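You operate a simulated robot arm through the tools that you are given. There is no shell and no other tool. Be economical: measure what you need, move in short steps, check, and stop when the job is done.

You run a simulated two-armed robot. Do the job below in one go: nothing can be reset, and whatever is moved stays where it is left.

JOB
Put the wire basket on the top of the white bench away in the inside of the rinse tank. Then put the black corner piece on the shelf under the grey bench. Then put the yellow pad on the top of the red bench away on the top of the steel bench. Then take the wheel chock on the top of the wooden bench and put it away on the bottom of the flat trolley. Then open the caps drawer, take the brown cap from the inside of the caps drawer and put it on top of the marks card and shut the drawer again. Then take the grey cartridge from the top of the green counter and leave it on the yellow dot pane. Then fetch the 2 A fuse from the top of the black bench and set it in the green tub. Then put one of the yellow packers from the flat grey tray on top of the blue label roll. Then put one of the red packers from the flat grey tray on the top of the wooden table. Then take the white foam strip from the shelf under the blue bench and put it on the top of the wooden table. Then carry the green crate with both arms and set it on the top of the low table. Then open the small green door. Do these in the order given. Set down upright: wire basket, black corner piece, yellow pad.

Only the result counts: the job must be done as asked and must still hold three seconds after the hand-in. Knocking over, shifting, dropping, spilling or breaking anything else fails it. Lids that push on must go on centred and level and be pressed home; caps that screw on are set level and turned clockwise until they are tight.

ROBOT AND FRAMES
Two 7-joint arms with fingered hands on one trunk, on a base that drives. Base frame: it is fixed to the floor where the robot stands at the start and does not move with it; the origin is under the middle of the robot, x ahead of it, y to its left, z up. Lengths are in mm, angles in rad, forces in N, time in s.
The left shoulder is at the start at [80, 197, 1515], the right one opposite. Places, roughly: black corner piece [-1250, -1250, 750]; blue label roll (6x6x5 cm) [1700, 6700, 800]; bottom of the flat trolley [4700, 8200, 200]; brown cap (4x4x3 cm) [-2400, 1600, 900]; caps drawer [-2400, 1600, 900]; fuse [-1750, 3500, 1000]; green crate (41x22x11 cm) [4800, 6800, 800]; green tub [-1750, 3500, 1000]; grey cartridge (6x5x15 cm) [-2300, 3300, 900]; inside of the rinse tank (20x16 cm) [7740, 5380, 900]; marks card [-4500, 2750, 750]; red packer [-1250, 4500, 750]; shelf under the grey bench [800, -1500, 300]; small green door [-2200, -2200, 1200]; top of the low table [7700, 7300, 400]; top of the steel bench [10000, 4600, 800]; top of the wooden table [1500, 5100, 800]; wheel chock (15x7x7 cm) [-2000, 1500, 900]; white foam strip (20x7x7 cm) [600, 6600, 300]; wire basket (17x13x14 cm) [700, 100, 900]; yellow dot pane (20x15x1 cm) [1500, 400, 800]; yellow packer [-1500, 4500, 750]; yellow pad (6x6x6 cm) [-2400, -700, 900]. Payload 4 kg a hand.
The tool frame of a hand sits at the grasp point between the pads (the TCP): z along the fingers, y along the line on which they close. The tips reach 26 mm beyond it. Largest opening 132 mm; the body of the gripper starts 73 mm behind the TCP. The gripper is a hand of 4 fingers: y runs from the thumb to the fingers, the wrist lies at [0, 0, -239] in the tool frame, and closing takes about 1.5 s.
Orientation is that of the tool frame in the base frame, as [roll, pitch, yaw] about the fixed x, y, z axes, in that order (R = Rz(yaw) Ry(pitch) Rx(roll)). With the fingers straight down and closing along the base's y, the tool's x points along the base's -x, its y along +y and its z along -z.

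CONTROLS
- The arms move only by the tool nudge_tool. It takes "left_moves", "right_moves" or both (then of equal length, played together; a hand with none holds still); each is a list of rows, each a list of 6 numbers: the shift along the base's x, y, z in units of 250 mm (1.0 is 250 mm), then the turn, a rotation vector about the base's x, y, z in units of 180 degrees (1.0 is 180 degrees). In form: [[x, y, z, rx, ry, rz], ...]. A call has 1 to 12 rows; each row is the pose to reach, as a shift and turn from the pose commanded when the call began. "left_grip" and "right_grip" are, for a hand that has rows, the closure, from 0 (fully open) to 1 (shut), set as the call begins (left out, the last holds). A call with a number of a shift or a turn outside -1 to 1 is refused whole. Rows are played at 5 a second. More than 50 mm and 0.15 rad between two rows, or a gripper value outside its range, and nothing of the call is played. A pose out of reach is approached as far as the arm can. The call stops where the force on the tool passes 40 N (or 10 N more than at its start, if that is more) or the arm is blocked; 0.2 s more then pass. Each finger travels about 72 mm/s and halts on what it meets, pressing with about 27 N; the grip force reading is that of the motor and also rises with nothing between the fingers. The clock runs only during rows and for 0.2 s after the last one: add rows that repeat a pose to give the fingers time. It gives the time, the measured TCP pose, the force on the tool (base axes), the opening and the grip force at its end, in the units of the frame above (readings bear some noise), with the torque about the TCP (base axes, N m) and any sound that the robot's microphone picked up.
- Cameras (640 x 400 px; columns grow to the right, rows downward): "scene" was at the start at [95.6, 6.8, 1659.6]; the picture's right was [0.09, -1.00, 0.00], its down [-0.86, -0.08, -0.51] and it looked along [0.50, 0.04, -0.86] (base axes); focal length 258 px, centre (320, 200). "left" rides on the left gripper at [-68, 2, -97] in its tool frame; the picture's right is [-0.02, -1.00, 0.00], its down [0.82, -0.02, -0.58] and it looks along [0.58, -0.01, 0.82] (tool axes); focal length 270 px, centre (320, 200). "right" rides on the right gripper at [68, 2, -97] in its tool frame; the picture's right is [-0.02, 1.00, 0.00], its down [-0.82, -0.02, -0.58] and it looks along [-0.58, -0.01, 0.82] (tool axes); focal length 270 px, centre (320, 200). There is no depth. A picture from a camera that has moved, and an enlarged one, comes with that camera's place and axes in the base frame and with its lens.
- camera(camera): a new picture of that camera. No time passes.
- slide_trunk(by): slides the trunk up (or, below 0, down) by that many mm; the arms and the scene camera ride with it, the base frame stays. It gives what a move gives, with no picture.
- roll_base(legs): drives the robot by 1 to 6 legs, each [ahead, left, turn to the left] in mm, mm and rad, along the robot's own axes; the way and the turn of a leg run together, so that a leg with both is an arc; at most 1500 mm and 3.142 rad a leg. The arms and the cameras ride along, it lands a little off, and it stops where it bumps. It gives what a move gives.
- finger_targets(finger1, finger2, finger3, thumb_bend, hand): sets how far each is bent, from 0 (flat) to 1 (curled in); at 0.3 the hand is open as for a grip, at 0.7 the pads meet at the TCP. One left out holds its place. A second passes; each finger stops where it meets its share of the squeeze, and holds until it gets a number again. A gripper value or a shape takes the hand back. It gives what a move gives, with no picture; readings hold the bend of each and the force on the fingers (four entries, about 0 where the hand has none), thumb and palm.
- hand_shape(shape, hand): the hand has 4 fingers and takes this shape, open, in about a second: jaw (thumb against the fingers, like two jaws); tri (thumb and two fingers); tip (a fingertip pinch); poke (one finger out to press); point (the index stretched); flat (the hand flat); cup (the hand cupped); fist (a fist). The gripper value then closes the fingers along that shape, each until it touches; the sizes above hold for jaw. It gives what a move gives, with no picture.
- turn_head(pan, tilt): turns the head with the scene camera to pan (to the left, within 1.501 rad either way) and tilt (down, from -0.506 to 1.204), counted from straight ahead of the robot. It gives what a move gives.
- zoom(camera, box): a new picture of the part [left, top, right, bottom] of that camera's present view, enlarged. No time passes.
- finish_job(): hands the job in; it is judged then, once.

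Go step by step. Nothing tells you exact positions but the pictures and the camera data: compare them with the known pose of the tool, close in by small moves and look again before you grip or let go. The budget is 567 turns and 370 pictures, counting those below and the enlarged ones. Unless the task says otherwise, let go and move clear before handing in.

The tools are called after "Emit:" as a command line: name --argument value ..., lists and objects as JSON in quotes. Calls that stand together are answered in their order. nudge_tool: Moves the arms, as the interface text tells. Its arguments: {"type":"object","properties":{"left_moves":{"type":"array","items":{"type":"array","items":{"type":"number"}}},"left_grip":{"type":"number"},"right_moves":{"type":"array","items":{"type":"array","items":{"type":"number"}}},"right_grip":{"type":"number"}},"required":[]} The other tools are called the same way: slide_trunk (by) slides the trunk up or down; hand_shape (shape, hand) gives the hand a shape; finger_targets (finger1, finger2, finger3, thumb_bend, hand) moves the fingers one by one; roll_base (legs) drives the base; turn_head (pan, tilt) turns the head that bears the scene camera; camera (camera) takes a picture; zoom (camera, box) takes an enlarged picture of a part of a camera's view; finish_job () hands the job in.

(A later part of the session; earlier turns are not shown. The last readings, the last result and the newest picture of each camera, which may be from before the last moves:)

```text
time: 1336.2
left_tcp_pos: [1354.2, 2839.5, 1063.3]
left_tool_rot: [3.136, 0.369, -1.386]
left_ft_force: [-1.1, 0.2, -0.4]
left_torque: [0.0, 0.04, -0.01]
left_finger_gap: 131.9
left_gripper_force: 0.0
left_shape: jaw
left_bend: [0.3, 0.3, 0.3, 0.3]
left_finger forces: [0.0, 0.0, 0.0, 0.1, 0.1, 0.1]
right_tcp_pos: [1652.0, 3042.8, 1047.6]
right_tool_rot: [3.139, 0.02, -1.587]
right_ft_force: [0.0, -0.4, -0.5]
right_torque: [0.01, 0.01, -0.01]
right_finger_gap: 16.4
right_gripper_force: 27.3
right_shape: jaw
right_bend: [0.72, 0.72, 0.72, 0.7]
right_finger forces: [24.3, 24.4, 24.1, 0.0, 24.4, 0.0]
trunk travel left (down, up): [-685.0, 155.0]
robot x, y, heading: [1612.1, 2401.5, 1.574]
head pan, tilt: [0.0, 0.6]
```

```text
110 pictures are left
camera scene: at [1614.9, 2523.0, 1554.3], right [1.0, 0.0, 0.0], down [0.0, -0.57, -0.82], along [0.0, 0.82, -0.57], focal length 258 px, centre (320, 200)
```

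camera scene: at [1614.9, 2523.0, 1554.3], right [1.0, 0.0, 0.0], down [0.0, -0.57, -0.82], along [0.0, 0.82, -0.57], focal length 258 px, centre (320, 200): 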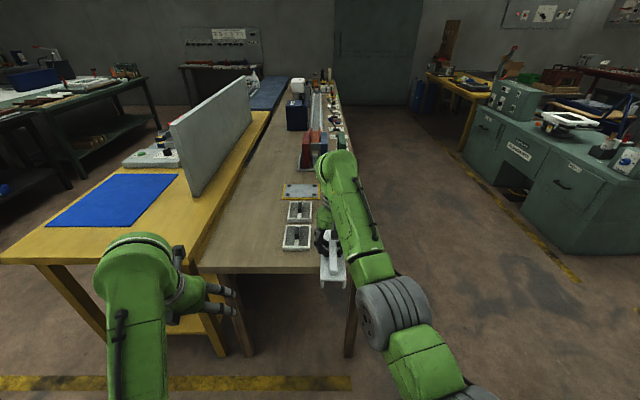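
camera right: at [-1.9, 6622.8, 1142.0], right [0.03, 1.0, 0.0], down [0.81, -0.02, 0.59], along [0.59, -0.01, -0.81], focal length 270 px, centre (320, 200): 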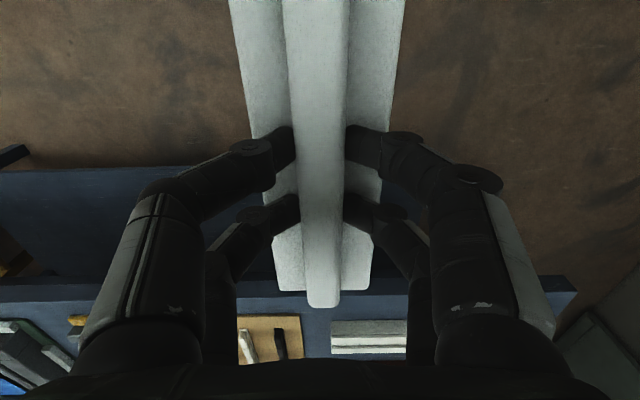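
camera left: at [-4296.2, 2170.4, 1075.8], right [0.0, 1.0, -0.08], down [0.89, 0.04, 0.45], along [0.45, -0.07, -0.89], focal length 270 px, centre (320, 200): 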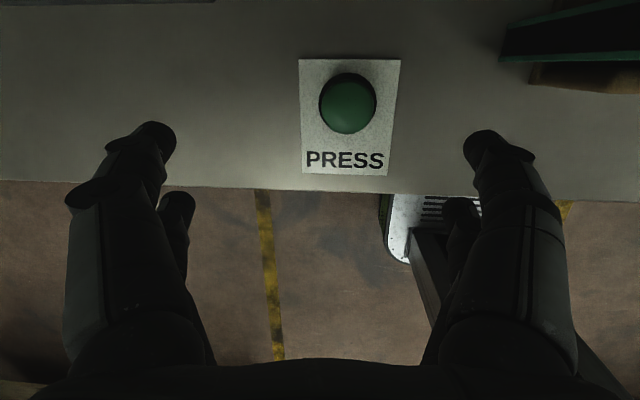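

The -y end of the wooden table has a large free area around [1320, 3350]. I move the base so the right hand comes over it.

Emit:
roll_base --legs '[[0, 390, 0], [360, 0, 0]]'

Emit:
camera --camera "scene"

Emit:
camera --camera "right"

```text
time: 1340.6
left_tcp_pos: [963.0, 3195.1, 1063.9]
left_tool_rot: [3.134, 0.369, -1.396]
left_ft_force: [-0.5, 0.7, 0.9]
left_torque: [0.0, 0.0, -0.01]
left_finger_gap: 132.2
left_gripper_force: 0.0
left_shape: jaw
left_bend: [0.3, 0.3, 0.3, 0.3]
left_finger forces: [0.0, 0.0, 0.0, 0.0, 0.0, 0.0]
right_tcp_pos: [1262.7, 3397.3, 1048.6]
right_tool_rot: [3.139, 0.02, -1.596]
right_ft_force: [-0.2, 0.8, -0.4]
right_torque: [-0.02, 0.0, 0.04]
right_finger_gap: 16.1
right_gripper_force: 26.9
right_shape: jaw
right_bend: [0.72, 0.72, 0.72, 0.7]
right_finger forces: [24.3, 24.3, 24.1, 0.0, 24.6, 0.1]
trunk travel left (down, up): [-685.0, 155.0]
robot x, y, heading: [1219.9, 2756.6, 1.562]
head pan, tilt: [0.0, 0.6]
```

```text
109 pictures are left
camera scene: at [1220.7, 2875.2, 1554.6], right [1.0, -0.01, 0.0], down [-0.01, -0.56, -0.83], along [0.01, 0.83, -0.56], focal length 258 px, centre (320, 200)
```

scene: 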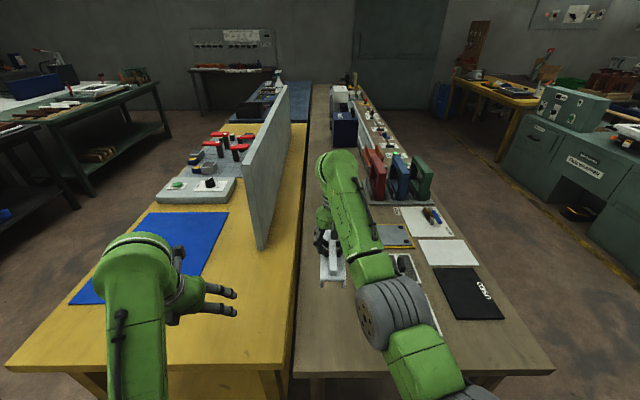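

```text
108 pictures are left
camera right: at [1259.9, 3327.8, 1143.2], right [-1.0, 0.05, 0.0], down [0.04, 0.8, 0.59], along [0.03, 0.59, -0.8], focal length 270 px, centre (320, 200)
```

right: 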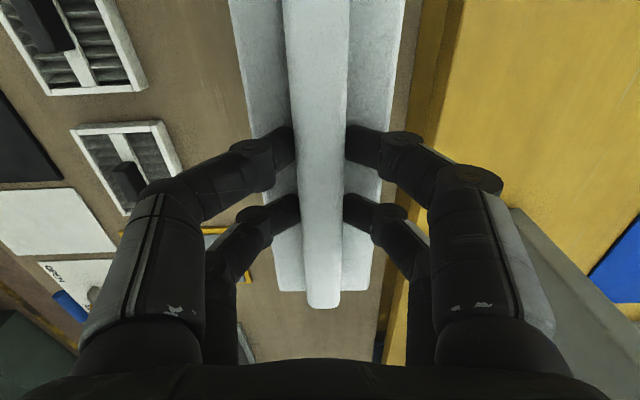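

Emit:
nudge_tool --right_moves '[[0.08, -0.08, -0.05, 0, 0, 0], [0.16, -0.16, -0.15, 0, 0, 0], [0.24, -0.23, -0.3, 0, 0, 0], [0.24, -0.23, -0.45, 0, 0, 0], [0.24, -0.23, -0.58, 0, 0, 0]]'

Emit:
camera --camera "right"

Emit:
zoom --camera "scene" --box '[270, 200, 450, 380]'

```text
time: 1341.8
left_tcp_pos: [963.1, 3198.2, 1062.9]
left_tool_rot: [3.135, 0.368, -1.395]
left_ft_force: [0.5, 0.2, 0.1]
left_torque: [0.06, 0.03, -0.05]
left_finger_gap: 132.2
left_gripper_force: 0.0
left_shape: jaw
left_bend: [0.3, 0.3, 0.3, 0.3]
left_finger forces: [0.0, 0.0, 0.1, 0.2, 0.1, 0.0]
right_tcp_pos: [1323.3, 3339.7, 900.4]
right_tool_rot: [3.14, 0.019, -1.596]
right_ft_force: [-0.2, -0.8, -0.5]
right_torque: [-0.02, 0.04, -0.01]
right_finger_gap: 16.1
right_gripper_force: 26.8
right_shape: jaw
right_bend: [0.72, 0.72, 0.72, 0.7]
right_finger forces: [24.2, 24.3, 24.2, 0.0, 24.5, 0.1]
trunk travel left (down, up): [-685.0, 155.0]
robot x, y, heading: [1218.9, 2760.4, 1.566]
head pan, tilt: [0.0, 0.6]
```

```text
107 pictures are left
camera right: at [1320.9, 3271.3, 995.9], right [-1.0, 0.05, 0.0], down [0.04, 0.8, 0.59], along [0.03, 0.59, -0.81], focal length 270 px, centre (320, 200)
```

right: 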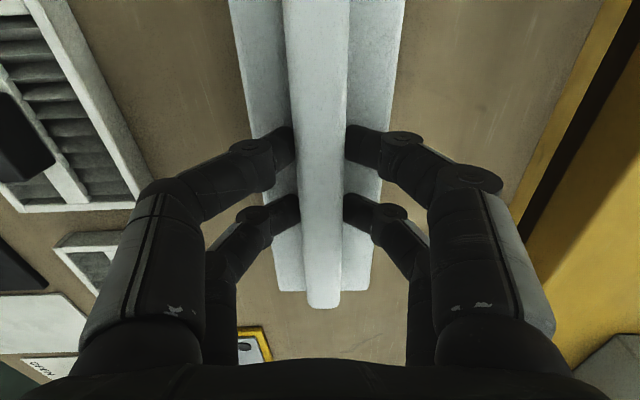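

```text
2.22 times, centred on (360, 290) of scene
camera zoom: at [1220.5, 2878.1, 1554.4], right [1.0, -0.01, 0.0], down [-0.01, -0.57, -0.82], along [0.01, 0.82, -0.57], focal length 574 px, centre (231, 0)
```

zoom: 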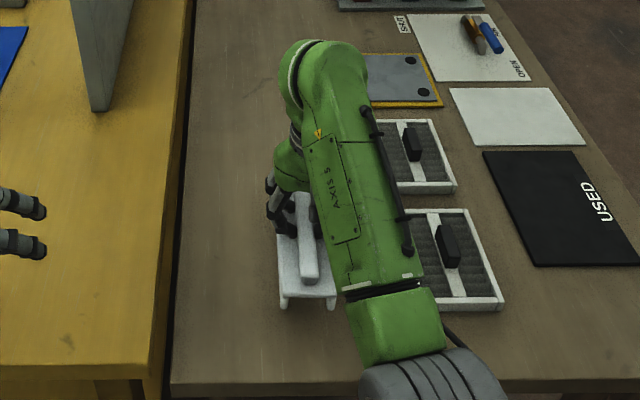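

Emit:
nudge_tool --right_moves '[[0, 0, -0.04, -0.003, 0, 0], [0, 0, -0.08, -0.006, 0, 0]]'

Emit:
nudge_tool --right_moves '[[0, 0, -0.016, 0, 0, 0], [0, 0, -0.032, 0, 0, 0], [0, 0, -0.048, 0, 0, 0]]'

```text
time: 1342.4
left_tcp_pos: [961.9, 3198.0, 1064.7]
left_tool_rot: [3.136, 0.367, -1.395]
left_ft_force: [-0.3, -0.2, -0.3]
left_torque: [0.03, 0.04, 0.01]
left_finger_gap: 132.0
left_gripper_force: 0.1
left_shape: jaw
left_bend: [0.3, 0.3, 0.3, 0.3]
left_finger forces: [0.0, 0.1, 0.1, 0.0, 0.0, 0.0]
right_tcp_pos: [1323.0, 3340.7, 881.1]
right_tool_rot: [3.137, 0.0, -1.595]
right_ft_force: [-0.5, -0.4, -0.1]
right_torque: [-0.02, 0.02, 0.01]
right_finger_gap: 16.2
right_gripper_force: 26.8
right_shape: jaw
right_bend: [0.72, 0.72, 0.72, 0.7]
right_finger forces: [24.3, 24.3, 24.2, 0.1, 24.4, 0.0]
trunk travel left (down, up): [-685.0, 155.0]
robot x, y, heading: [1223.9, 2756.1, 1.556]
head pan, tilt: [0.0, 0.6]
```

```text
time: 1343.2
left_tcp_pos: [962.3, 3197.6, 1063.3]
left_tool_rot: [3.137, 0.367, -1.395]
left_ft_force: [0.0, 0.0, -0.4]
left_torque: [0.01, 0.01, 0.0]
left_finger_gap: 131.9
left_gripper_force: 0.0
left_shape: jaw
left_bend: [0.3, 0.3, 0.3, 0.3]
left_finger forces: [0.0, 0.1, 0.0, 0.0, 0.0, 0.1]
right_tcp_pos: [1322.4, 3342.6, 870.3]
right_tool_rot: [3.137, -0.001, -1.596]
right_ft_force: [-0.7, -0.4, 0.0]
right_torque: [-0.03, -0.02, 0.0]
right_finger_gap: 16.3
right_gripper_force: 27.2
right_shape: jaw
right_bend: [0.72, 0.72, 0.72, 0.7]
right_finger forces: [24.3, 24.3, 24.2, 0.0, 24.5, 0.0]
trunk travel left (down, up): [-685.0, 155.0]
robot x, y, heading: [1223.7, 2756.3, 1.562]
head pan, tilt: [0.0, 0.6]
```

Emit:
nudge_tool --right_moves '[[0, 0, -0.016, 0, 0, 0], [0, 0, -0.032, 0, 0, 0], [0, 0, -0.044, 0, 0, 0]]'

```text
time: 1344.0
left_tcp_pos: [961.0, 3192.9, 1065.7]
left_tool_rot: [3.133, 0.372, -1.394]
left_ft_force: [0.2, -0.4, -0.5]
left_torque: [-0.02, -0.02, -0.02]
left_finger_gap: 132.2
left_gripper_force: 0.0
left_shape: jaw
left_bend: [0.3, 0.3, 0.3, 0.3]
left_finger forces: [0.0, 0.0, 0.0, 0.0, 0.0, 0.0]
right_tcp_pos: [1322.7, 3342.2, 865.8]
right_tool_rot: [3.136, 0.016, -1.598]
right_ft_force: [3.9, 1.5, 40.4]
right_torque: [-0.3, -0.25, 0.03]
right_finger_gap: 18.0
right_gripper_force: 27.0
right_shape: jaw
right_bend: [0.73, 0.73, 0.73, 0.71]
right_finger forces: [29.5, 27.9, 28.6, 0.0, 38.9, 0.1]
trunk travel left (down, up): [-685.0, 155.0]
robot x, y, heading: [1220.4, 2755.5, 1.556]
head pan, tilt: [0.0, 0.6]
```

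Contact at ≈ 868. I relieve and release.

Emit:
nudge_tool --right_moves '[[0, 0, 0.032, 0, 0, 0]]'

Emit:
nudge_tool --right_moves '[[0, 0, 0, 0, 0, 0], [0, 0, 0, 0, 0, 0], [0, 0, 0, 0, 0, 0], [0, 0, 0, 0, 0, 0], [0, 0, 0.1, 0, 0, 0], [0, 0, 0.28, 0, 0, 0], [0, 0, 0.46, 0, 0, 0], [0, 0, 0.6, 0, 0, 0]]' --right_grip 0.55

Emit:
camera --camera "right"

```text
time: 1344.4
left_tcp_pos: [961.9, 3196.0, 1065.2]
left_tool_rot: [3.135, 0.368, -1.392]
left_ft_force: [0.3, -0.5, -0.4]
left_torque: [-0.03, 0.02, -0.03]
left_finger_gap: 132.1
left_gripper_force: 0.1
left_shape: jaw
left_bend: [0.3, 0.3, 0.3, 0.3]
left_finger forces: [0.0, 0.1, 0.0, 0.0, 0.0, 0.1]
right_tcp_pos: [1322.5, 3340.7, 866.9]
right_tool_rot: [3.138, 0.002, -1.595]
right_ft_force: [-1.3, 6.8, 22.4]
right_torque: [0.18, 0.05, -0.04]
right_finger_gap: 17.9
right_gripper_force: 27.1
right_shape: jaw
right_bend: [0.73, 0.73, 0.73, 0.71]
right_finger forces: [30.0, 28.9, 28.1, 0.0, 28.7, 0.1]
trunk travel left (down, up): [-685.0, 155.0]
robot x, y, heading: [1223.0, 2760.5, 1.562]
head pan, tilt: [0.0, 0.6]
```

```text
time: 1346.2
left_tcp_pos: [962.4, 3196.6, 1064.2]
left_tool_rot: [3.133, 0.369, -1.394]
left_ft_force: [0.7, -0.2, 0.3]
left_torque: [0.0, -0.05, 0.01]
left_finger_gap: 131.8
left_gripper_force: 0.1
left_shape: jaw
left_bend: [0.3, 0.3, 0.3, 0.3]
left_finger forces: [0.0, 0.1, 0.0, 0.1, 0.0, 0.0]
right_tcp_pos: [1323.2, 3340.4, 1018.2]
right_tool_rot: [3.138, 0.0, -1.595]
right_ft_force: [-1.0, -0.5, -0.7]
right_torque: [0.02, -0.01, -0.02]
right_finger_gap: 59.5
right_gripper_force: 0.0
right_shape: jaw
right_bend: [0.73, 0.73, 0.73, 0.7]
right_finger forces: [0.0, 0.0, 0.0, 0.1, 0.0, 0.0]
trunk travel left (down, up): [-685.0, 155.0]
robot x, y, heading: [1217.6, 2760.1, 1.563]
head pan, tilt: [0.0, 0.6]
```

```text
105 pictures are left
camera right: at [1320.0, 3272.9, 1114.2], right [-1.0, 0.05, 0.0], down [0.04, 0.82, 0.58], along [0.03, 0.58, -0.82], focal length 270 px, centre (320, 200)
```

right: 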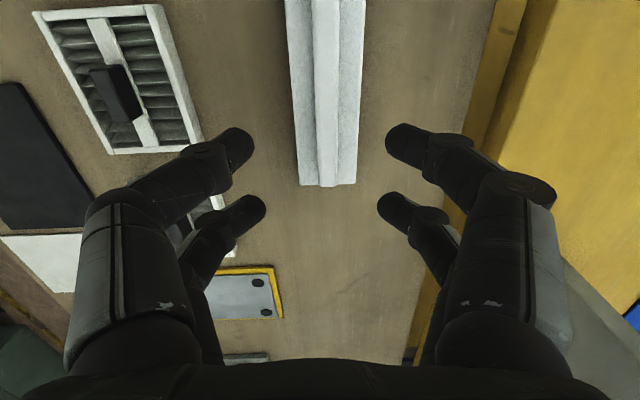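

The strip stands on the wooden table. Next the green crate: I back off, restore the left hand to vertical and drive toward the dark bench.

Emit:
roll_base --legs '[[-370, 0, 0], [0, 0, -1.56]]'

Emit:
nudge_tool --left_moves '[[0.05, 0, -0.03, 0.0, 0.03, -0.01], [0.1, 0, -0.06, 0.0, 0.06, -0.02], [0.15, 0, -0.1, -0.005, 0.09, -0.04], [0.2, 0, -0.14, -0.01, 0.117, -0.06], [0.2, 0, -0.14, -0.01, 0.117, -0.06]]'

Emit:
roll_base --legs '[[1250, 0, 0], [900, 900, 0], [1450, 0, 0]]'

```text
time: 1352.4
left_tcp_pos: [1662.0, 2638.6, 1063.3]
left_tool_rot: [3.135, 0.369, -2.986]
left_ft_force: [0.2, 0.2, -0.1]
left_torque: [0.01, -0.01, -0.01]
left_finger_gap: 131.8
left_gripper_force: 0.0
left_shape: jaw
left_bend: [0.3, 0.3, 0.3, 0.3]
left_finger forces: [0.1, 0.0, 0.0, 0.0, 0.0, 0.0]
right_tcp_pos: [1796.3, 2276.2, 1017.7]
right_tool_rot: [3.138, 0.0, 3.096]
right_ft_force: [-0.2, -0.3, 0.1]
right_torque: [0.01, 0.01, -0.01]
right_finger_gap: 59.1
right_gripper_force: 0.1
right_shape: jaw
right_bend: [0.73, 0.73, 0.73, 0.7]
right_finger forces: [0.0, 0.0, 0.1, 0.1, 0.1, 0.0]
trunk travel left (down, up): [-685.0, 155.0]
robot x, y, heading: [1214.5, 2387.7, -0.031]
head pan, tilt: [0.0, 0.6]
```

```text
time: 1353.6
left_tcp_pos: [1729.7, 2643.5, 1008.2]
left_tool_rot: [-3.139, 0.0, 3.109]
left_ft_force: [-0.7, -0.2, 0.3]
left_torque: [0.0, -0.01, 0.01]
left_finger_gap: 132.1
left_gripper_force: 0.0
left_shape: jaw
left_bend: [0.3, 0.3, 0.3, 0.3]
left_finger forces: [0.1, 0.1, 0.0, 0.0, 0.1, 0.1]
left hand out of reach, approached as far as the arm can: row 1, 2, 3, 4, 5
right_tcp_pos: [1796.1, 2276.0, 1018.5]
right_tool_rot: [3.138, -0.001, 3.096]
right_ft_force: [0.5, 0.4, 0.0]
right_torque: [0.01, 0.0, 0.0]
right_finger_gap: 59.2
right_gripper_force: 0.1
right_shape: jaw
right_bend: [0.73, 0.73, 0.73, 0.7]
right_finger forces: [0.1, 0.0, 0.0, 0.0, 0.0, 0.1]
trunk travel left (down, up): [-685.0, 155.0]
robot x, y, heading: [1215.9, 2391.6, -0.023]
head pan, tilt: [0.0, 0.6]
```

```text
time: 1372.9
left_tcp_pos: [5361.0, 3489.3, 1007.5]
left_tool_rot: [-3.14, -0.002, 3.116]
left_ft_force: [0.2, 0.3, 0.6]
left_torque: [0.01, -0.02, 0.0]
left_finger_gap: 131.8
left_gripper_force: 0.1
left_shape: jaw
left_bend: [0.3, 0.3, 0.3, 0.3]
left_finger forces: [0.1, 0.0, 0.0, 0.1, 0.0, 0.1]
right_tcp_pos: [5430.6, 3122.3, 1018.5]
right_tool_rot: [3.138, -0.001, 3.105]
right_ft_force: [-0.2, -0.4, 1.2]
right_torque: [0.0, 0.0, 0.01]
right_finger_gap: 59.0
right_gripper_force: 0.1
right_shape: jaw
right_bend: [0.73, 0.73, 0.73, 0.7]
right_finger forces: [0.0, 0.1, 0.0, 0.0, 0.0, 0.0]
trunk travel left (down, up): [-685.0, 155.0]
robot x, y, heading: [4849.4, 3229.2, -0.025]
head pan, tilt: [0.0, 0.6]
```

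Emit:
roll_base --legs '[[820, 100, 0], [0, 0, 1.6], [1450, 0, 0], [1450, 0, 0], [600, 0, 0], [0, 0, 1.57]]'

Emit:
turn_head --pan 0 --tilt 0.6

Emit:
camera --camera "scene"

```text
time: 1401.7
left_tcp_pos: [5029.5, 6555.6, 1007.9]
left_tool_rot: [-3.141, -0.001, 0.023]
left_ft_force: [0.0, 0.3, -0.7]
left_torque: [0.03, 0.0, -0.02]
left_finger_gap: 132.1
left_gripper_force: 0.0
left_shape: jaw
left_bend: [0.3, 0.3, 0.3, 0.3]
left_finger forces: [0.0, 0.1, 0.0, 0.1, 0.0, 0.0]
right_tcp_pos: [4942.9, 6920.2, 1019.0]
right_tool_rot: [3.139, 0.002, 0.01]
right_ft_force: [0.3, 0.2, -0.1]
right_torque: [0.02, 0.01, 0.0]
right_finger_gap: 59.0
right_gripper_force: 0.0
right_shape: jaw
right_bend: [0.73, 0.73, 0.73, 0.7]
right_finger forces: [0.2, 0.0, 0.1, 0.1, 0.0, 0.1]
trunk travel left (down, up): [-685.0, 155.0]
robot x, y, heading: [5526.3, 6839.8, -3.115]
head pan, tilt: [0.0, 0.6]
```

```text
time: 1402.3
left_tcp_pos: [5028.3, 6555.8, 1009.1]
left_tool_rot: [3.141, -0.001, 0.024]
left_ft_force: [0.2, -0.1, -1.7]
left_torque: [-0.02, -0.04, 0.02]
left_finger_gap: 131.8
left_gripper_force: 0.0
left_shape: jaw
left_bend: [0.3, 0.3, 0.3, 0.3]
left_finger forces: [0.0, 0.0, 0.0, 0.0, 0.1, 0.1]
right_tcp_pos: [4942.5, 6919.2, 1018.4]
right_tool_rot: [3.139, 0.0, 0.01]
right_ft_force: [0.3, 0.0, -0.7]
right_torque: [0.0, 0.0, 0.0]
right_finger_gap: 59.2
right_gripper_force: 0.1
right_shape: jaw
right_bend: [0.73, 0.73, 0.73, 0.7]
right_finger forces: [0.0, 0.1, 0.0, 0.0, 0.0, 0.1]
trunk travel left (down, up): [-685.0, 155.0]
robot x, y, heading: [5524.6, 6842.1, -3.118]
head pan, tilt: [0.0, 0.6]
```

```text
104 pictures are left
camera scene: at [5407.0, 6836.7, 1554.3], right [-0.03, 1.0, 0.0], down [0.56, 0.01, -0.82], along [-0.82, -0.02, -0.57], focal length 258 px, centre (320, 200)
```

scene: 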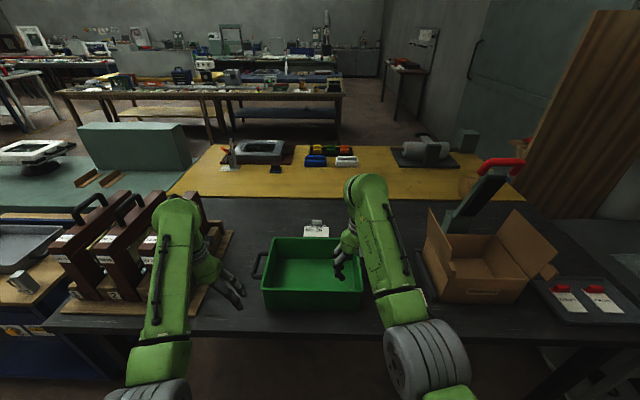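

Emit:
zoom --camera "scene" --box '[230, 210, 400, 330]'

Emit:
camera --camera "right"

Emit:
camera --camera "left"

```text
3.33 times, centred on (315, 270) of scene
camera zoom: at [5407.0, 6836.7, 1554.3], right [-0.03, 1.0, 0.0], down [0.56, 0.01, -0.82], along [-0.82, -0.02, -0.57], focal length 861 px, centre (337, -33)
```

zoom: 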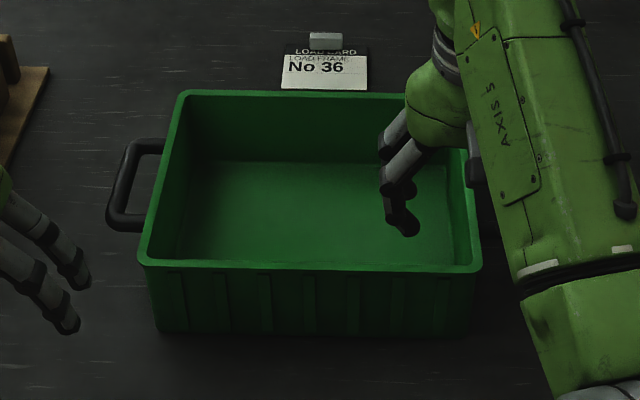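

```text
102 pictures are left
camera right: at [5010.5, 6920.6, 1114.4], right [-0.01, -1.0, 0.0], down [-0.82, 0.01, 0.58], along [-0.58, 0.01, -0.82], focal length 270 px, centre (320, 200)
```

right: 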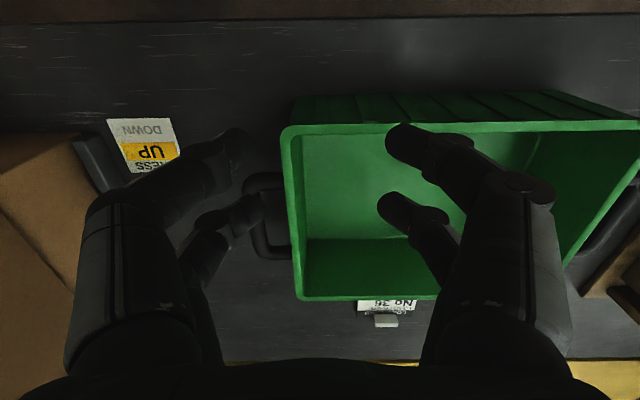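

```text
101 pictures are left
camera left: at [4960.3, 6553.9, 1104.1], right [-0.05, 1.0, 0.0], down [0.82, 0.04, 0.58], along [0.58, 0.03, -0.82], focal length 270 px, centre (320, 200)
```

left: 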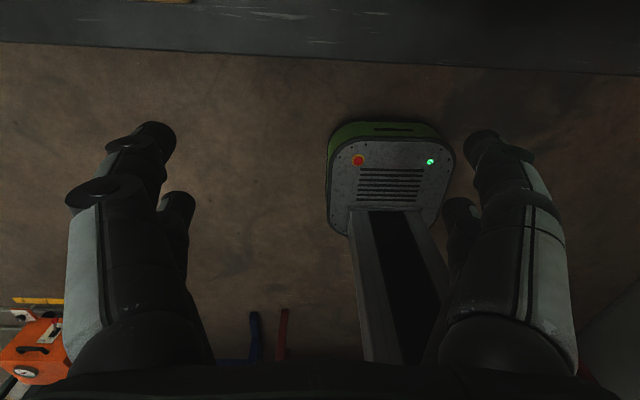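

The crate has bar handles at both ends: bars near [4825, 6603] and [4825, 6997], rim z ≈ 908. I centre the base on it and bring both hands above the handles.

Emit:
roll_base --legs '[[0, 42, -0.022], [135, 0, 0]]'

```text
time: 1404.1
left_tcp_pos: [4894.5, 6525.8, 1009.9]
left_tool_rot: [3.141, 0.003, 0.001]
left_ft_force: [-0.6, 0.2, 0.4]
left_torque: [0.03, 0.02, 0.01]
left_finger_gap: 132.3
left_gripper_force: 0.1
left_shape: jaw
left_bend: [0.3, 0.3, 0.3, 0.3]
left_finger forces: [0.0, 0.0, 0.0, 0.0, 0.0, 0.0]
right_tcp_pos: [4815.9, 6891.8, 1019.9]
right_tool_rot: [3.139, 0.002, -0.014]
right_ft_force: [0.2, 0.4, -0.5]
right_torque: [0.02, -0.01, 0.02]
right_finger_gap: 59.1
right_gripper_force: 0.0
right_shape: jaw
right_bend: [0.73, 0.73, 0.73, 0.7]
right_finger forces: [0.1, 0.1, 0.1, 0.0, 0.1, 0.1]
trunk travel left (down, up): [-685.0, 155.0]
robot x, y, heading: [5397.2, 6795.0, -3.139]
head pan, tilt: [0.0, 0.6]
```

Emit:
nudge_tool --left_moves '[[-0.1, 0.1, 0, 0, 0, 0], [-0.2, 0.2, 0, 0, 0, 0], [-0.28, 0.308, 0, 0, 0, 0], [-0.28, 0.308, -0.1, 0, 0, 0], [-0.28, 0.308, -0.2, 0, 0, 0], [-0.28, 0.308, -0.2, 0, 0, 0]]' --right_moves '[[0.02, 0.15, 0, 0, 0, 0.002], [0.036, 0.3, 0, 0, 0, 0.004], [0.036, 0.42, 0, 0, 0, 0.004], [0.036, 0.42, -0.1, 0, 0, 0.004], [0.036, 0.42, -0.24, 0, 0, 0.004], [0.036, 0.42, -0.24, 0, 0, 0.004]]' --left_grip 0.62 --right_grip 0.62

Emit:
camera --camera "left"

Emit:
camera --camera "right"

Emit:
zoom --camera "scene" --box '[200, 200, 440, 340]'

```text
time: 1405.5
left_tcp_pos: [4824.2, 6602.5, 958.2]
left_tool_rot: [-3.14, -0.001, 0.0]
left_ft_force: [0.2, 0.7, -0.2]
left_torque: [0.02, 0.0, -0.02]
left_finger_gap: 50.5
left_gripper_force: 0.1
left_shape: jaw
left_bend: [0.73, 0.73, 0.73, 0.7]
left_finger forces: [0.1, 0.1, 0.0, 0.1, 0.1, 0.0]
right_tcp_pos: [4823.9, 6999.1, 955.1]
right_tool_rot: [3.138, 0.0, 0.0]
right_ft_force: [-0.6, -0.5, 0.3]
right_torque: [-0.03, 0.02, -0.04]
right_finger_gap: 50.3
right_gripper_force: 0.0
right_shape: jaw
right_bend: [0.73, 0.73, 0.73, 0.7]
right_finger forces: [0.1, 0.0, 0.1, 0.0, 0.0, 0.0]
trunk travel left (down, up): [-685.0, 155.0]
robot x, y, heading: [5396.6, 6795.3, -3.139]
head pan, tilt: [0.0, 0.6]
```

```text
100 pictures are left
camera left: at [4754.8, 6601.6, 1053.8], right [-0.02, 1.0, 0.0], down [0.82, 0.02, 0.58], along [0.58, 0.01, -0.82], focal length 270 px, centre (320, 200)
```

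left: 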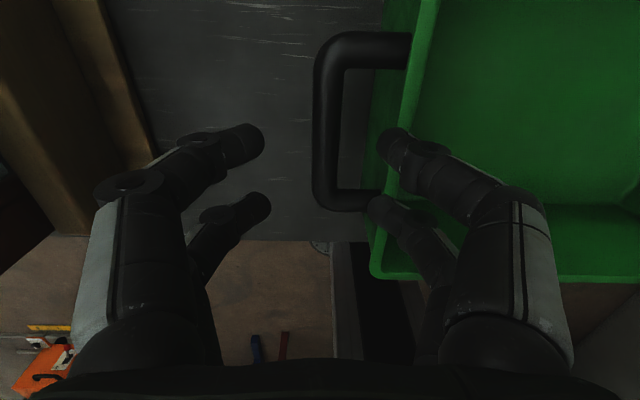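

```text
99 pictures are left
camera right: at [4892.8, 6999.9, 1052.0], right [-0.03, -1.0, 0.0], down [-0.82, 0.02, 0.58], along [-0.58, 0.01, -0.82], focal length 270 px, centre (320, 200)
```

right: 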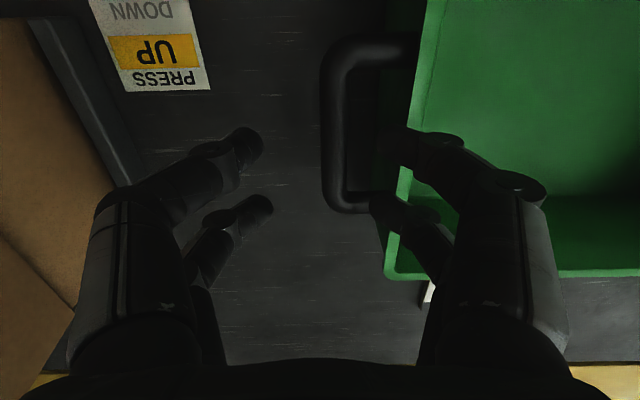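

```text
2.67 times, centred on (320, 270) of scene
camera zoom: at [5277.0, 6798.9, 1554.3], right [0.0, 1.0, 0.0], down [0.57, 0.0, -0.82], along [-0.82, 0.0, -0.57], focal length 689 px, centre (320, 13)
```

zoom: 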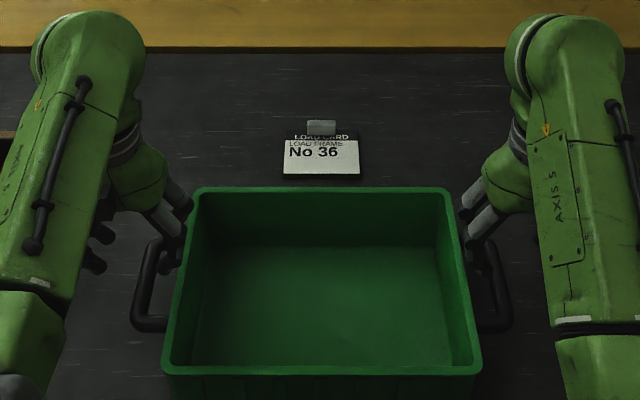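

Bars measured at y ≈ 6607 and 6990, z ≈ 877. I narrow both hands to ~36 mm, align and descend together.

Emit:
nudge_tool --left_moves '[[0, 0.014, 0, 0, 0, 0], [0, 0.014, 0, 0, 0, 0], [0, 0.014, -0.08, 0, 0, 0], [0, 0.014, -0.16, 0, 0, 0], [0, 0.014, -0.24, 0, 0, 0]]' --right_moves '[[0, -0.032, 0, 0, 0, 0], [0, -0.032, 0, 0, 0, 0], [0, -0.032, -0.08, 0, 0, 0], [0, -0.032, -0.16, 0, 0, 0], [0, -0.032, -0.23, 0, 0, 0]]' --left_grip 0.74 --right_grip 0.74

Emit:
camera --camera "left"

Emit:
camera --camera "right"

```text
time: 1406.7
left_tcp_pos: [4825.4, 6605.0, 907.4]
left_tool_rot: [3.138, 0.017, -0.001]
left_ft_force: [5.2, -15.3, 35.2]
left_torque: [1.53, -0.66, -0.38]
left_finger_gap: 32.2
left_gripper_force: 0.1
left_shape: jaw
left_bend: [0.73, 0.73, 0.76, 0.7]
left_finger forces: [0.0, 0.0, 51.6, 0.0, 4.4, 0.0]
right_tcp_pos: [4826.0, 6993.4, 907.8]
right_tool_rot: [3.141, 0.016, -0.002]
right_ft_force: [-3.3, 16.1, 22.9]
right_torque: [-1.01, -0.11, -0.04]
right_finger_gap: 31.8
right_gripper_force: 0.0
right_shape: jaw
right_bend: [0.75, 0.75, 0.73, 0.7]
right_finger forces: [24.2, 16.9, 0.0, 0.0, 0.0, 0.0]
trunk travel left (down, up): [-685.0, 155.0]
robot x, y, heading: [5395.2, 6799.5, -3.144]
head pan, tilt: [0.0, 0.6]
```

```text
97 pictures are left
camera left: at [4757.7, 6605.2, 1004.3], right [-0.03, 1.0, 0.0], down [0.83, 0.02, 0.56], along [0.56, 0.01, -0.83], focal length 270 px, centre (320, 200)
```

left: 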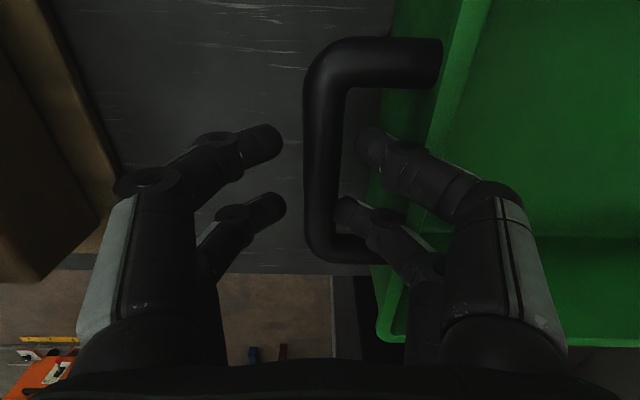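

```text
96 pictures are left
camera right: at [4895.6, 6992.4, 1002.8], right [-0.03, -1.0, 0.0], down [-0.81, 0.02, 0.59], along [-0.59, 0.02, -0.81], focal length 270 px, centre (320, 200)
```

right: 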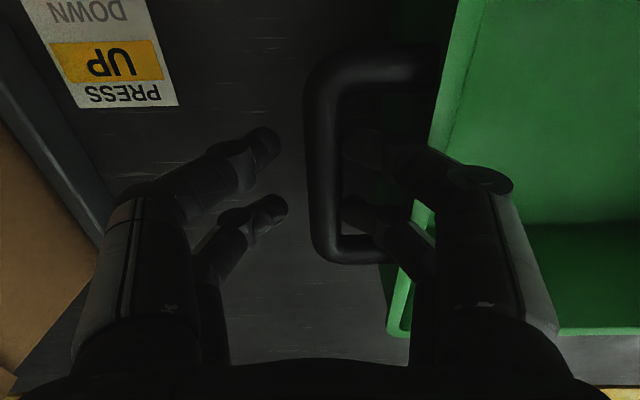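

The slanted inner fingers meet the rim before reaching the bars. I'll instead pinch the end walls at the rim: I rise, shift both hands inward over the rims and check.

Emit:
nudge_tool --left_moves '[[0, 0, 0.1, 0, 0, 0], [0, 0.0, 0.24, 0, -0.004, 0], [0, 0.1, 0.24, 0, -0.004, 0], [0, 0.18, 0.24, 0, -0.004, 0], [0, 0.18, 0.24, 0, -0.004, 0]]' --right_moves '[[0, 0, 0.1, 0, 0, 0], [0, 0.0, 0.24, 0, -0.004, 0], [0, -0.1, 0.24, 0, -0.004, 0], [0, -0.18, 0.24, 0, -0.004, 0], [0, -0.18, 0.24, 0, -0.004, 0]]' --left_grip 0.7 --right_grip 0.7

Emit:
camera --camera "left"

Emit:
camera --camera "right"

```text
time: 1407.9
left_tcp_pos: [4822.8, 6652.1, 957.6]
left_tool_rot: [-3.141, -0.012, 0.002]
left_ft_force: [0.5, -0.8, -0.4]
left_torque: [-0.05, 0.05, 0.0]
left_finger_gap: 39.4
left_gripper_force: 0.1
left_shape: jaw
left_bend: [0.73, 0.73, 0.74, 0.7]
left_finger forces: [0.0, 0.0, 0.1, 0.0, 0.0, 0.1]
right_tcp_pos: [4822.4, 6944.1, 961.6]
right_tool_rot: [3.139, -0.011, 0.001]
right_ft_force: [-0.1, -0.6, -0.3]
right_torque: [0.01, -0.01, 0.04]
right_finger_gap: 39.5
right_gripper_force: 0.0
right_shape: jaw
right_bend: [0.74, 0.74, 0.73, 0.7]
right_finger forces: [0.0, 0.0, 0.0, 0.0, 0.1, 0.1]
trunk travel left (down, up): [-685.0, 155.0]
robot x, y, heading: [5400.4, 6794.9, -3.143]
head pan, tilt: [0.0, 0.6]
```

```text
95 pictures are left
camera left: at [4753.0, 6651.4, 1052.2], right [-0.02, 1.0, 0.0], down [0.81, 0.02, 0.59], along [0.59, 0.01, -0.81], focal length 270 px, centre (320, 200)
```

left: 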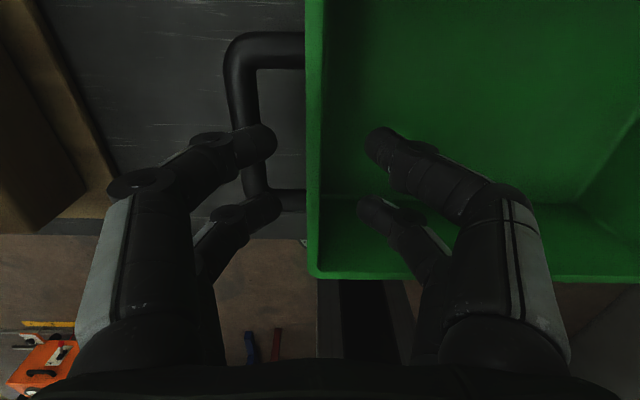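

```text
94 pictures are left
camera right: at [4890.6, 6943.7, 1057.8], right [-0.03, -1.0, 0.0], down [-0.82, 0.02, 0.57], along [-0.57, 0.01, -0.82], focal length 270 px, centre (320, 200)
```

right: 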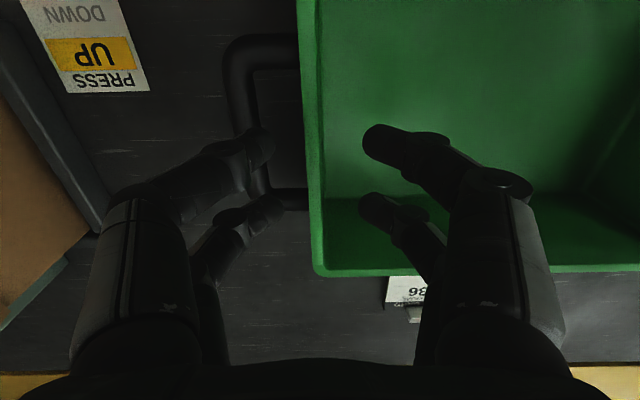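

Both hands straddle the end rims nicely. I lower to z ≈ 917 and close both.

Emit:
nudge_tool --left_moves '[[0, -0.008, -0.08, 0, 0.003, 0], [0, -0.008, -0.16, 0, 0.003, 0]]' --right_moves '[[0, 0.004, -0.09, 0, 0.003, 0], [0, 0.004, -0.176, 0, 0.003, 0]]'

Emit:
nudge_tool --left_moves '[[0, 0, 0, 0, 0, 0], [0, 0, 0, 0, 0, 0], [0, 0, 0, 0, 0, 0], [0, 0, 0, 0, 0, 0], [0, 0, 0, 0, 0, 0]]' --right_moves '[[0, 0, 0, 0, 0, 0], [0, 0, 0, 0, 0, 0], [0, 0, 0, 0, 0, 0], [0, 0, 0, 0, 0, 0], [0, 0, 0, 0, 0, 0]]' --left_grip 1 --right_grip 1

Emit:
zoom --camera "scene" --box '[200, 200, 440, 340]'

```text
time: 1408.5
left_tcp_pos: [4822.4, 6650.8, 918.5]
left_tool_rot: [-3.141, -0.003, -0.001]
left_ft_force: [-0.2, 1.1, -0.1]
left_torque: [-0.01, 0.01, 0.01]
left_finger_gap: 39.6
left_gripper_force: 0.0
left_shape: jaw
left_bend: [0.73, 0.73, 0.74, 0.7]
left_finger forces: [0.0, 0.1, 0.1, 0.0, 0.1, 0.0]
right_tcp_pos: [4821.5, 6947.1, 916.1]
right_tool_rot: [3.138, -0.002, 0.0]
right_ft_force: [-1.0, -0.3, -0.1]
right_torque: [-0.04, -0.03, 0.01]
right_finger_gap: 39.4
right_gripper_force: 0.1
right_shape: jaw
right_bend: [0.74, 0.74, 0.73, 0.7]
right_finger forces: [0.0, 0.0, 0.0, 0.0, 0.1, 0.0]
trunk travel left (down, up): [-685.0, 155.0]
robot x, y, heading: [5400.3, 6798.0, -3.14]
head pan, tilt: [0.0, 0.6]
```

```text
time: 1409.7
left_tcp_pos: [4822.4, 6650.4, 918.7]
left_tool_rot: [-3.14, -0.003, -0.001]
left_ft_force: [-0.3, 0.6, -0.9]
left_torque: [0.05, 0.04, -0.01]
left_finger_gap: 0.0
left_gripper_force: 27.1
left_shape: jaw
left_bend: [0.7, 0.7, 0.7, 0.7]
left_finger forces: [23.7, 23.7, 23.7, 0.0, 24.5, 0.0]
right_tcp_pos: [4821.6, 6947.9, 915.9]
right_tool_rot: [3.139, -0.004, -0.001]
right_ft_force: [0.7, -0.5, 0.1]
right_torque: [-0.04, -0.05, 0.04]
right_finger_gap: 0.0
right_gripper_force: 27.1
right_shape: jaw
right_bend: [0.7, 0.7, 0.7, 0.7]
right_finger forces: [24.3, 24.2, 23.6, 0.0, 23.9, 0.1]
trunk travel left (down, up): [-685.0, 155.0]
robot x, y, heading: [5399.8, 6798.3, -3.134]
head pan, tilt: [0.0, 0.6]
```

```text
2.67 times, centred on (320, 270) of scene
camera zoom: at [5276.5, 6798.5, 1554.2], right [0.0, 1.0, 0.0], down [0.57, 0.0, -0.82], along [-0.82, 0.0, -0.57], focal length 689 px, centre (320, 13)
```

zoom: 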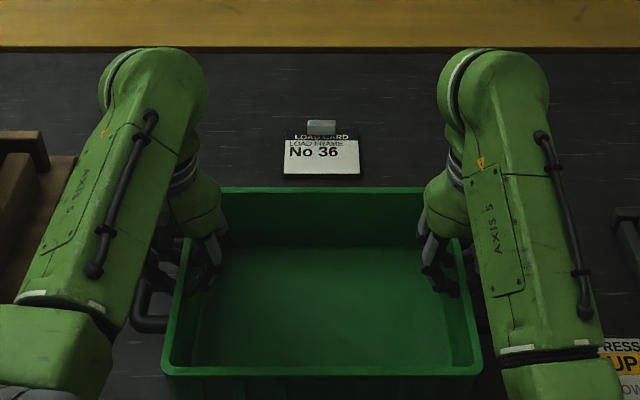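

Both hands hold the rims (≈24 N on every finger). I lift 25 mm together and check.

Emit:
nudge_tool --left_moves '[[0, 0, 0.03, 0, 0, 0], [0, 0, 0.06, 0, 0, 0], [0, 0, 0.1, 0, 0, 0]]' --right_moves '[[0, 0, 0.03, 0, 0, 0], [0, 0, 0.06, 0, 0, 0], [0, 0, 0.1, 0, 0, 0]]'

Emit:
zoom --camera "scene" --box '[200, 200, 440, 340]'

```text
time: 1410.5
left_tcp_pos: [4822.0, 6649.8, 944.1]
left_tool_rot: [3.141, -0.005, -0.001]
left_ft_force: [0.7, -0.3, -3.6]
left_torque: [0.03, 0.01, -0.06]
left_finger_gap: 0.1
left_gripper_force: 27.5
left_shape: jaw
left_bend: [0.7, 0.7, 0.7, 0.7]
left_finger forces: [23.7, 25.2, 23.8, 0.1, 24.9, 0.0]
right_tcp_pos: [4822.6, 6946.4, 943.5]
right_tool_rot: [3.138, -0.003, -0.001]
right_ft_force: [-0.7, -0.4, -3.7]
right_torque: [0.01, -0.02, -0.08]
right_finger_gap: 0.2
right_gripper_force: 26.4
right_shape: jaw
right_bend: [0.7, 0.7, 0.7, 0.7]
right_finger forces: [24.5, 24.3, 25.0, 0.1, 24.0, 0.0]
trunk travel left (down, up): [-685.0, 155.0]
robot x, y, heading: [5398.1, 6796.4, -3.141]
head pan, tilt: [0.0, 0.6]
```

```text
2.67 times, centred on (320, 270) of scene
camera zoom: at [5276.7, 6798.6, 1554.2], right [0.0, 1.0, 0.0], down [0.57, 0.0, -0.82], along [-0.82, 0.0, -0.57], focal length 689 px, centre (320, 13)
```

zoom: 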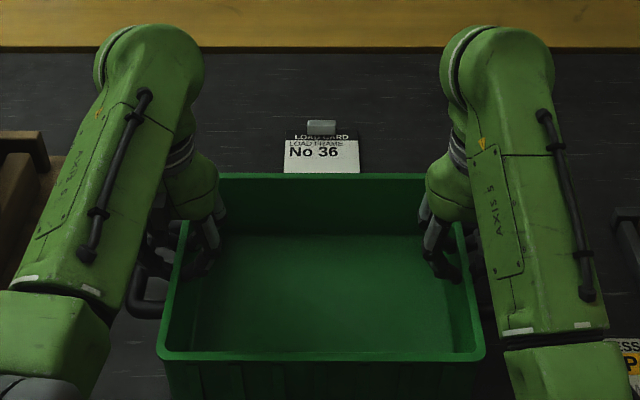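

The crate hangs level (≈0.75 kg). I lift a little more, back off, and turn while looking for the low table.

Emit:
nudge_tool --left_moves '[[0, 0, 0.06, 0, 0, 0], [0, 0, 0.12, 0, 0, 0], [0, 0, 0.18, 0, 0, 0]]' --right_moves '[[0, 0, 0.06, 0, 0, 0], [0, 0, 0.12, 0, 0, 0], [0, 0, 0.18, 0, 0, 0]]'

Emit:
roll_base --legs '[[-400, 0, 0], [0, 0, -1.57]]'

Emit:
turn_head --pan -1.0 --tilt 0.35

Emit:
camera --camera "scene"

```text
time: 1411.3
left_tcp_pos: [4824.2, 6652.3, 987.8]
left_tool_rot: [-3.14, -0.002, -0.001]
left_ft_force: [0.0, 4.6, -2.9]
left_torque: [0.13, 0.0, -0.07]
left_finger_gap: 0.2
left_gripper_force: 27.2
left_shape: jaw
left_bend: [0.7, 0.7, 0.7, 0.7]
left_finger forces: [23.3, 23.9, 25.3, 0.0, 26.2, 0.0]
right_tcp_pos: [4825.0, 6947.1, 988.4]
right_tool_rot: [3.137, -0.005, 0.0]
right_ft_force: [0.8, -4.4, -3.7]
right_torque: [-0.05, -0.02, -0.03]
right_finger_gap: 0.0
right_gripper_force: 26.7
right_shape: jaw
right_bend: [0.7, 0.7, 0.7, 0.7]
right_finger forces: [25.9, 25.8, 23.9, 0.1, 23.5, 0.1]
trunk travel left (down, up): [-685.0, 155.0]
robot x, y, heading: [5397.9, 6799.2, -3.145]
head pan, tilt: [0.0, 0.6]
```

```text
time: 1417.7
left_tcp_pos: [5665.1, 7375.6, 986.6]
left_tool_rot: [-3.139, -0.004, -1.6]
left_ft_force: [7.4, -1.1, -3.9]
left_torque: [0.02, -0.21, -0.03]
left_finger_gap: 0.0
left_gripper_force: 27.3
left_shape: jaw
left_bend: [0.7, 0.7, 0.7, 0.7]
left_finger forces: [23.4, 23.4, 26.6, 0.1, 27.5, 0.0]
right_tcp_pos: [5961.2, 7366.8, 989.0]
right_tool_rot: [3.138, -0.005, -1.601]
right_ft_force: [-7.8, -0.3, -3.7]
right_torque: [-0.05, 0.15, 0.01]
right_finger_gap: 0.0
right_gripper_force: 27.0
right_shape: jaw
right_bend: [0.7, 0.7, 0.7, 0.7]
right_finger forces: [27.0, 27.2, 23.5, 0.0, 23.3, 0.0]
trunk travel left (down, up): [-685.0, 155.0]
robot x, y, heading: [5799.5, 6797.1, 1.545]
head pan, tilt: [0.0, 0.6]
```

```text
time: 1418.9
left_tcp_pos: [5665.4, 7376.1, 987.9]
left_tool_rot: [-3.139, -0.004, -1.602]
left_ft_force: [3.5, -0.3, -3.1]
left_torque: [0.03, -0.09, -0.04]
left_finger_gap: 0.0
left_gripper_force: 26.7
left_shape: jaw
left_bend: [0.7, 0.7, 0.7, 0.7]
left_finger forces: [24.2, 24.5, 25.7, 0.1, 26.4, 0.1]
right_tcp_pos: [5961.0, 7366.3, 987.0]
right_tool_rot: [3.137, -0.004, -1.6]
right_ft_force: [-4.1, -1.1, -3.1]
right_torque: [0.01, 0.05, -0.01]
right_finger_gap: 0.0
right_gripper_force: 27.0
right_shape: jaw
right_bend: [0.7, 0.7, 0.7, 0.7]
right_finger forces: [26.2, 26.2, 24.3, 0.1, 24.2, 0.0]
trunk travel left (down, up): [-685.0, 155.0]
robot x, y, heading: [5797.2, 6796.2, 1.546]
head pan, tilt: [-1.0, 0.351]
```

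```text
91 pictures are left
camera scene: at [5874.8, 6878.2, 1577.0], right [0.52, -0.86, 0.0], down [-0.29, -0.18, -0.94], along [0.8, 0.49, -0.34], focal length 258 px, centre (320, 200)
```

scene: 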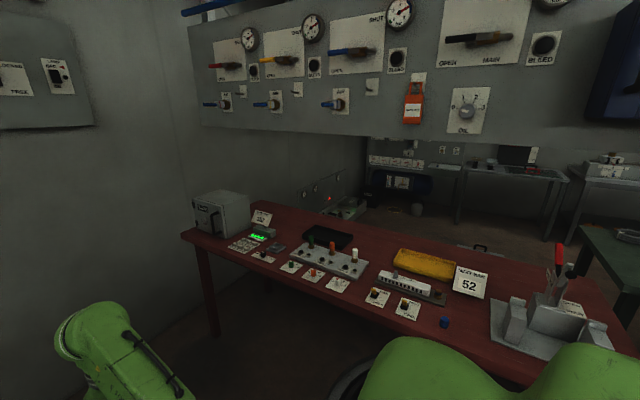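

The low table lies behind the red bench; it is reached from the rear aisle. I drive round there with the crate.

Emit:
roll_base --legs '[[-1450, 0, 0], [-1450, 0, 0], [-350, 0, 0], [0, 0, -1.546]]'

```text
time: 1438.4
left_tcp_pos: [6208.1, 3718.9, 987.7]
left_tool_rot: [-3.14, -0.002, 3.111]
left_ft_force: [0.0, -6.3, -3.0]
left_torque: [-0.1, -0.02, 0.01]
left_finger_gap: 0.1
left_gripper_force: 26.8
left_shape: jaw
left_bend: [0.7, 0.7, 0.7, 0.7]
left_finger forces: [23.8, 24.0, 26.2, 0.1, 26.9, 0.0]
right_tcp_pos: [6199.1, 3422.8, 988.0]
right_tool_rot: [3.138, -0.004, 3.111]
right_ft_force: [0.4, 5.5, -4.5]
right_torque: [0.1, 0.0, -0.04]
right_finger_gap: 0.0
right_gripper_force: 27.1
right_shape: jaw
right_bend: [0.7, 0.7, 0.7, 0.7]
right_finger forces: [26.6, 26.6, 24.0, 0.0, 23.9, 0.1]
trunk travel left (down, up): [-685.0, 155.0]
robot x, y, heading: [5629.9, 3589.1, -0.025]
head pan, tilt: [-1.0, 0.351]
```

Emit:
roll_base --legs '[[1200, -20, 0.01], [1200, 0, 0.01], [800, 0, 0], [0, 0, 1.58]]'

Emit:
turn_head --pan 0.15 --tilt 0.35

Emit:
camera --camera "scene"

```text
time: 1458.1
left_tcp_pos: [8705.1, 4089.3, 987.7]
left_tool_rot: [-3.141, -0.002, -1.559]
left_ft_force: [3.3, -0.6, -2.9]
left_torque: [0.0, -0.07, -0.09]
left_finger_gap: 0.0
left_gripper_force: 27.0
left_shape: jaw
left_bend: [0.7, 0.7, 0.7, 0.7]
left_finger forces: [24.2, 24.4, 25.9, 0.0, 26.4, 0.0]
right_tcp_pos: [8999.6, 4091.2, 988.7]
right_tool_rot: [3.136, -0.005, -1.558]
right_ft_force: [-4.0, 0.8, -3.8]
right_torque: [-0.03, 0.04, -0.03]
right_finger_gap: 0.2
right_gripper_force: 27.4
right_shape: jaw
right_bend: [0.7, 0.7, 0.7, 0.7]
right_finger forces: [26.2, 26.3, 24.4, 0.0, 24.2, 0.1]
trunk travel left (down, up): [-685.0, 155.0]
robot x, y, heading: [8858.4, 3517.2, 1.582]
head pan, tilt: [-1.0, 0.351]
```

```text
time: 1459.5
left_tcp_pos: [8704.3, 4088.6, 987.1]
left_tool_rot: [-3.139, -0.003, -1.557]
left_ft_force: [2.3, -0.4, -2.9]
left_torque: [0.0, -0.03, -0.02]
left_finger_gap: 0.0
left_gripper_force: 26.9
left_shape: jaw
left_bend: [0.7, 0.7, 0.7, 0.7]
left_finger forces: [24.6, 24.8, 25.4, 0.1, 25.9, 0.0]
right_tcp_pos: [9000.2, 4091.1, 988.6]
right_tool_rot: [3.138, -0.006, -1.558]
right_ft_force: [-1.1, 0.5, -3.4]
right_torque: [-0.02, 0.07, 0.0]
right_finger_gap: 0.1
right_gripper_force: 27.1
right_shape: jaw
right_bend: [0.7, 0.7, 0.7, 0.7]
right_finger forces: [25.8, 25.8, 24.8, 0.1, 24.7, 0.0]
trunk travel left (down, up): [-685.0, 155.0]
robot x, y, heading: [8856.5, 3514.6, 1.583]
head pan, tilt: [0.15, 0.351]
```

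```text
90 pictures are left
camera scene: at [8841.2, 3640.9, 1577.0], right [0.99, 0.16, 0.0], down [0.06, -0.34, -0.94], along [-0.15, 0.93, -0.34], focal length 258 px, centre (320, 200)
```

scene: 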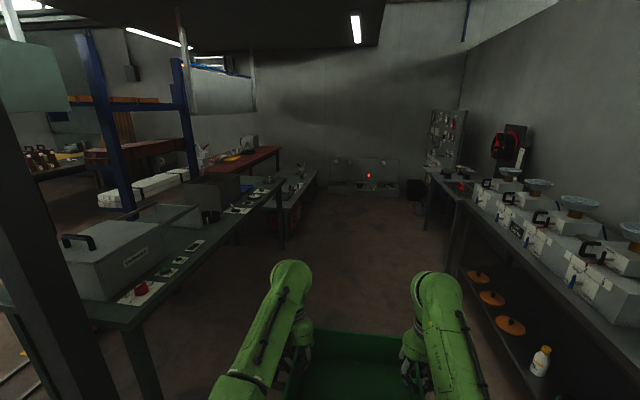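

Emit:
zoom --camera "scene" --box '[190, 130, 450, 260]'

```text
2.46 times, centred on (320, 195) of scene
camera zoom: at [8841.2, 3640.9, 1577.0], right [0.99, 0.16, 0.0], down [0.06, -0.34, -0.94], along [-0.15, 0.93, -0.34], focal length 636 px, centre (320, 212)
```

zoom: 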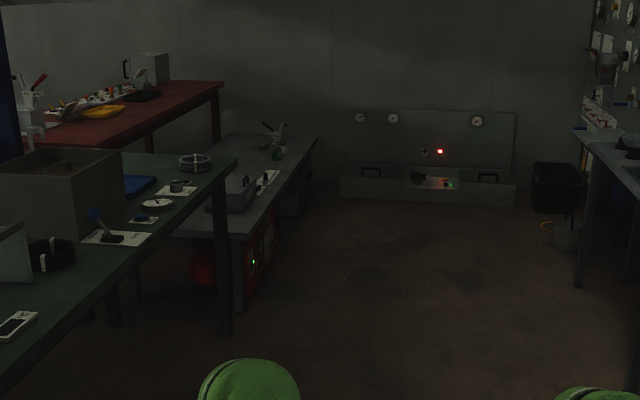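

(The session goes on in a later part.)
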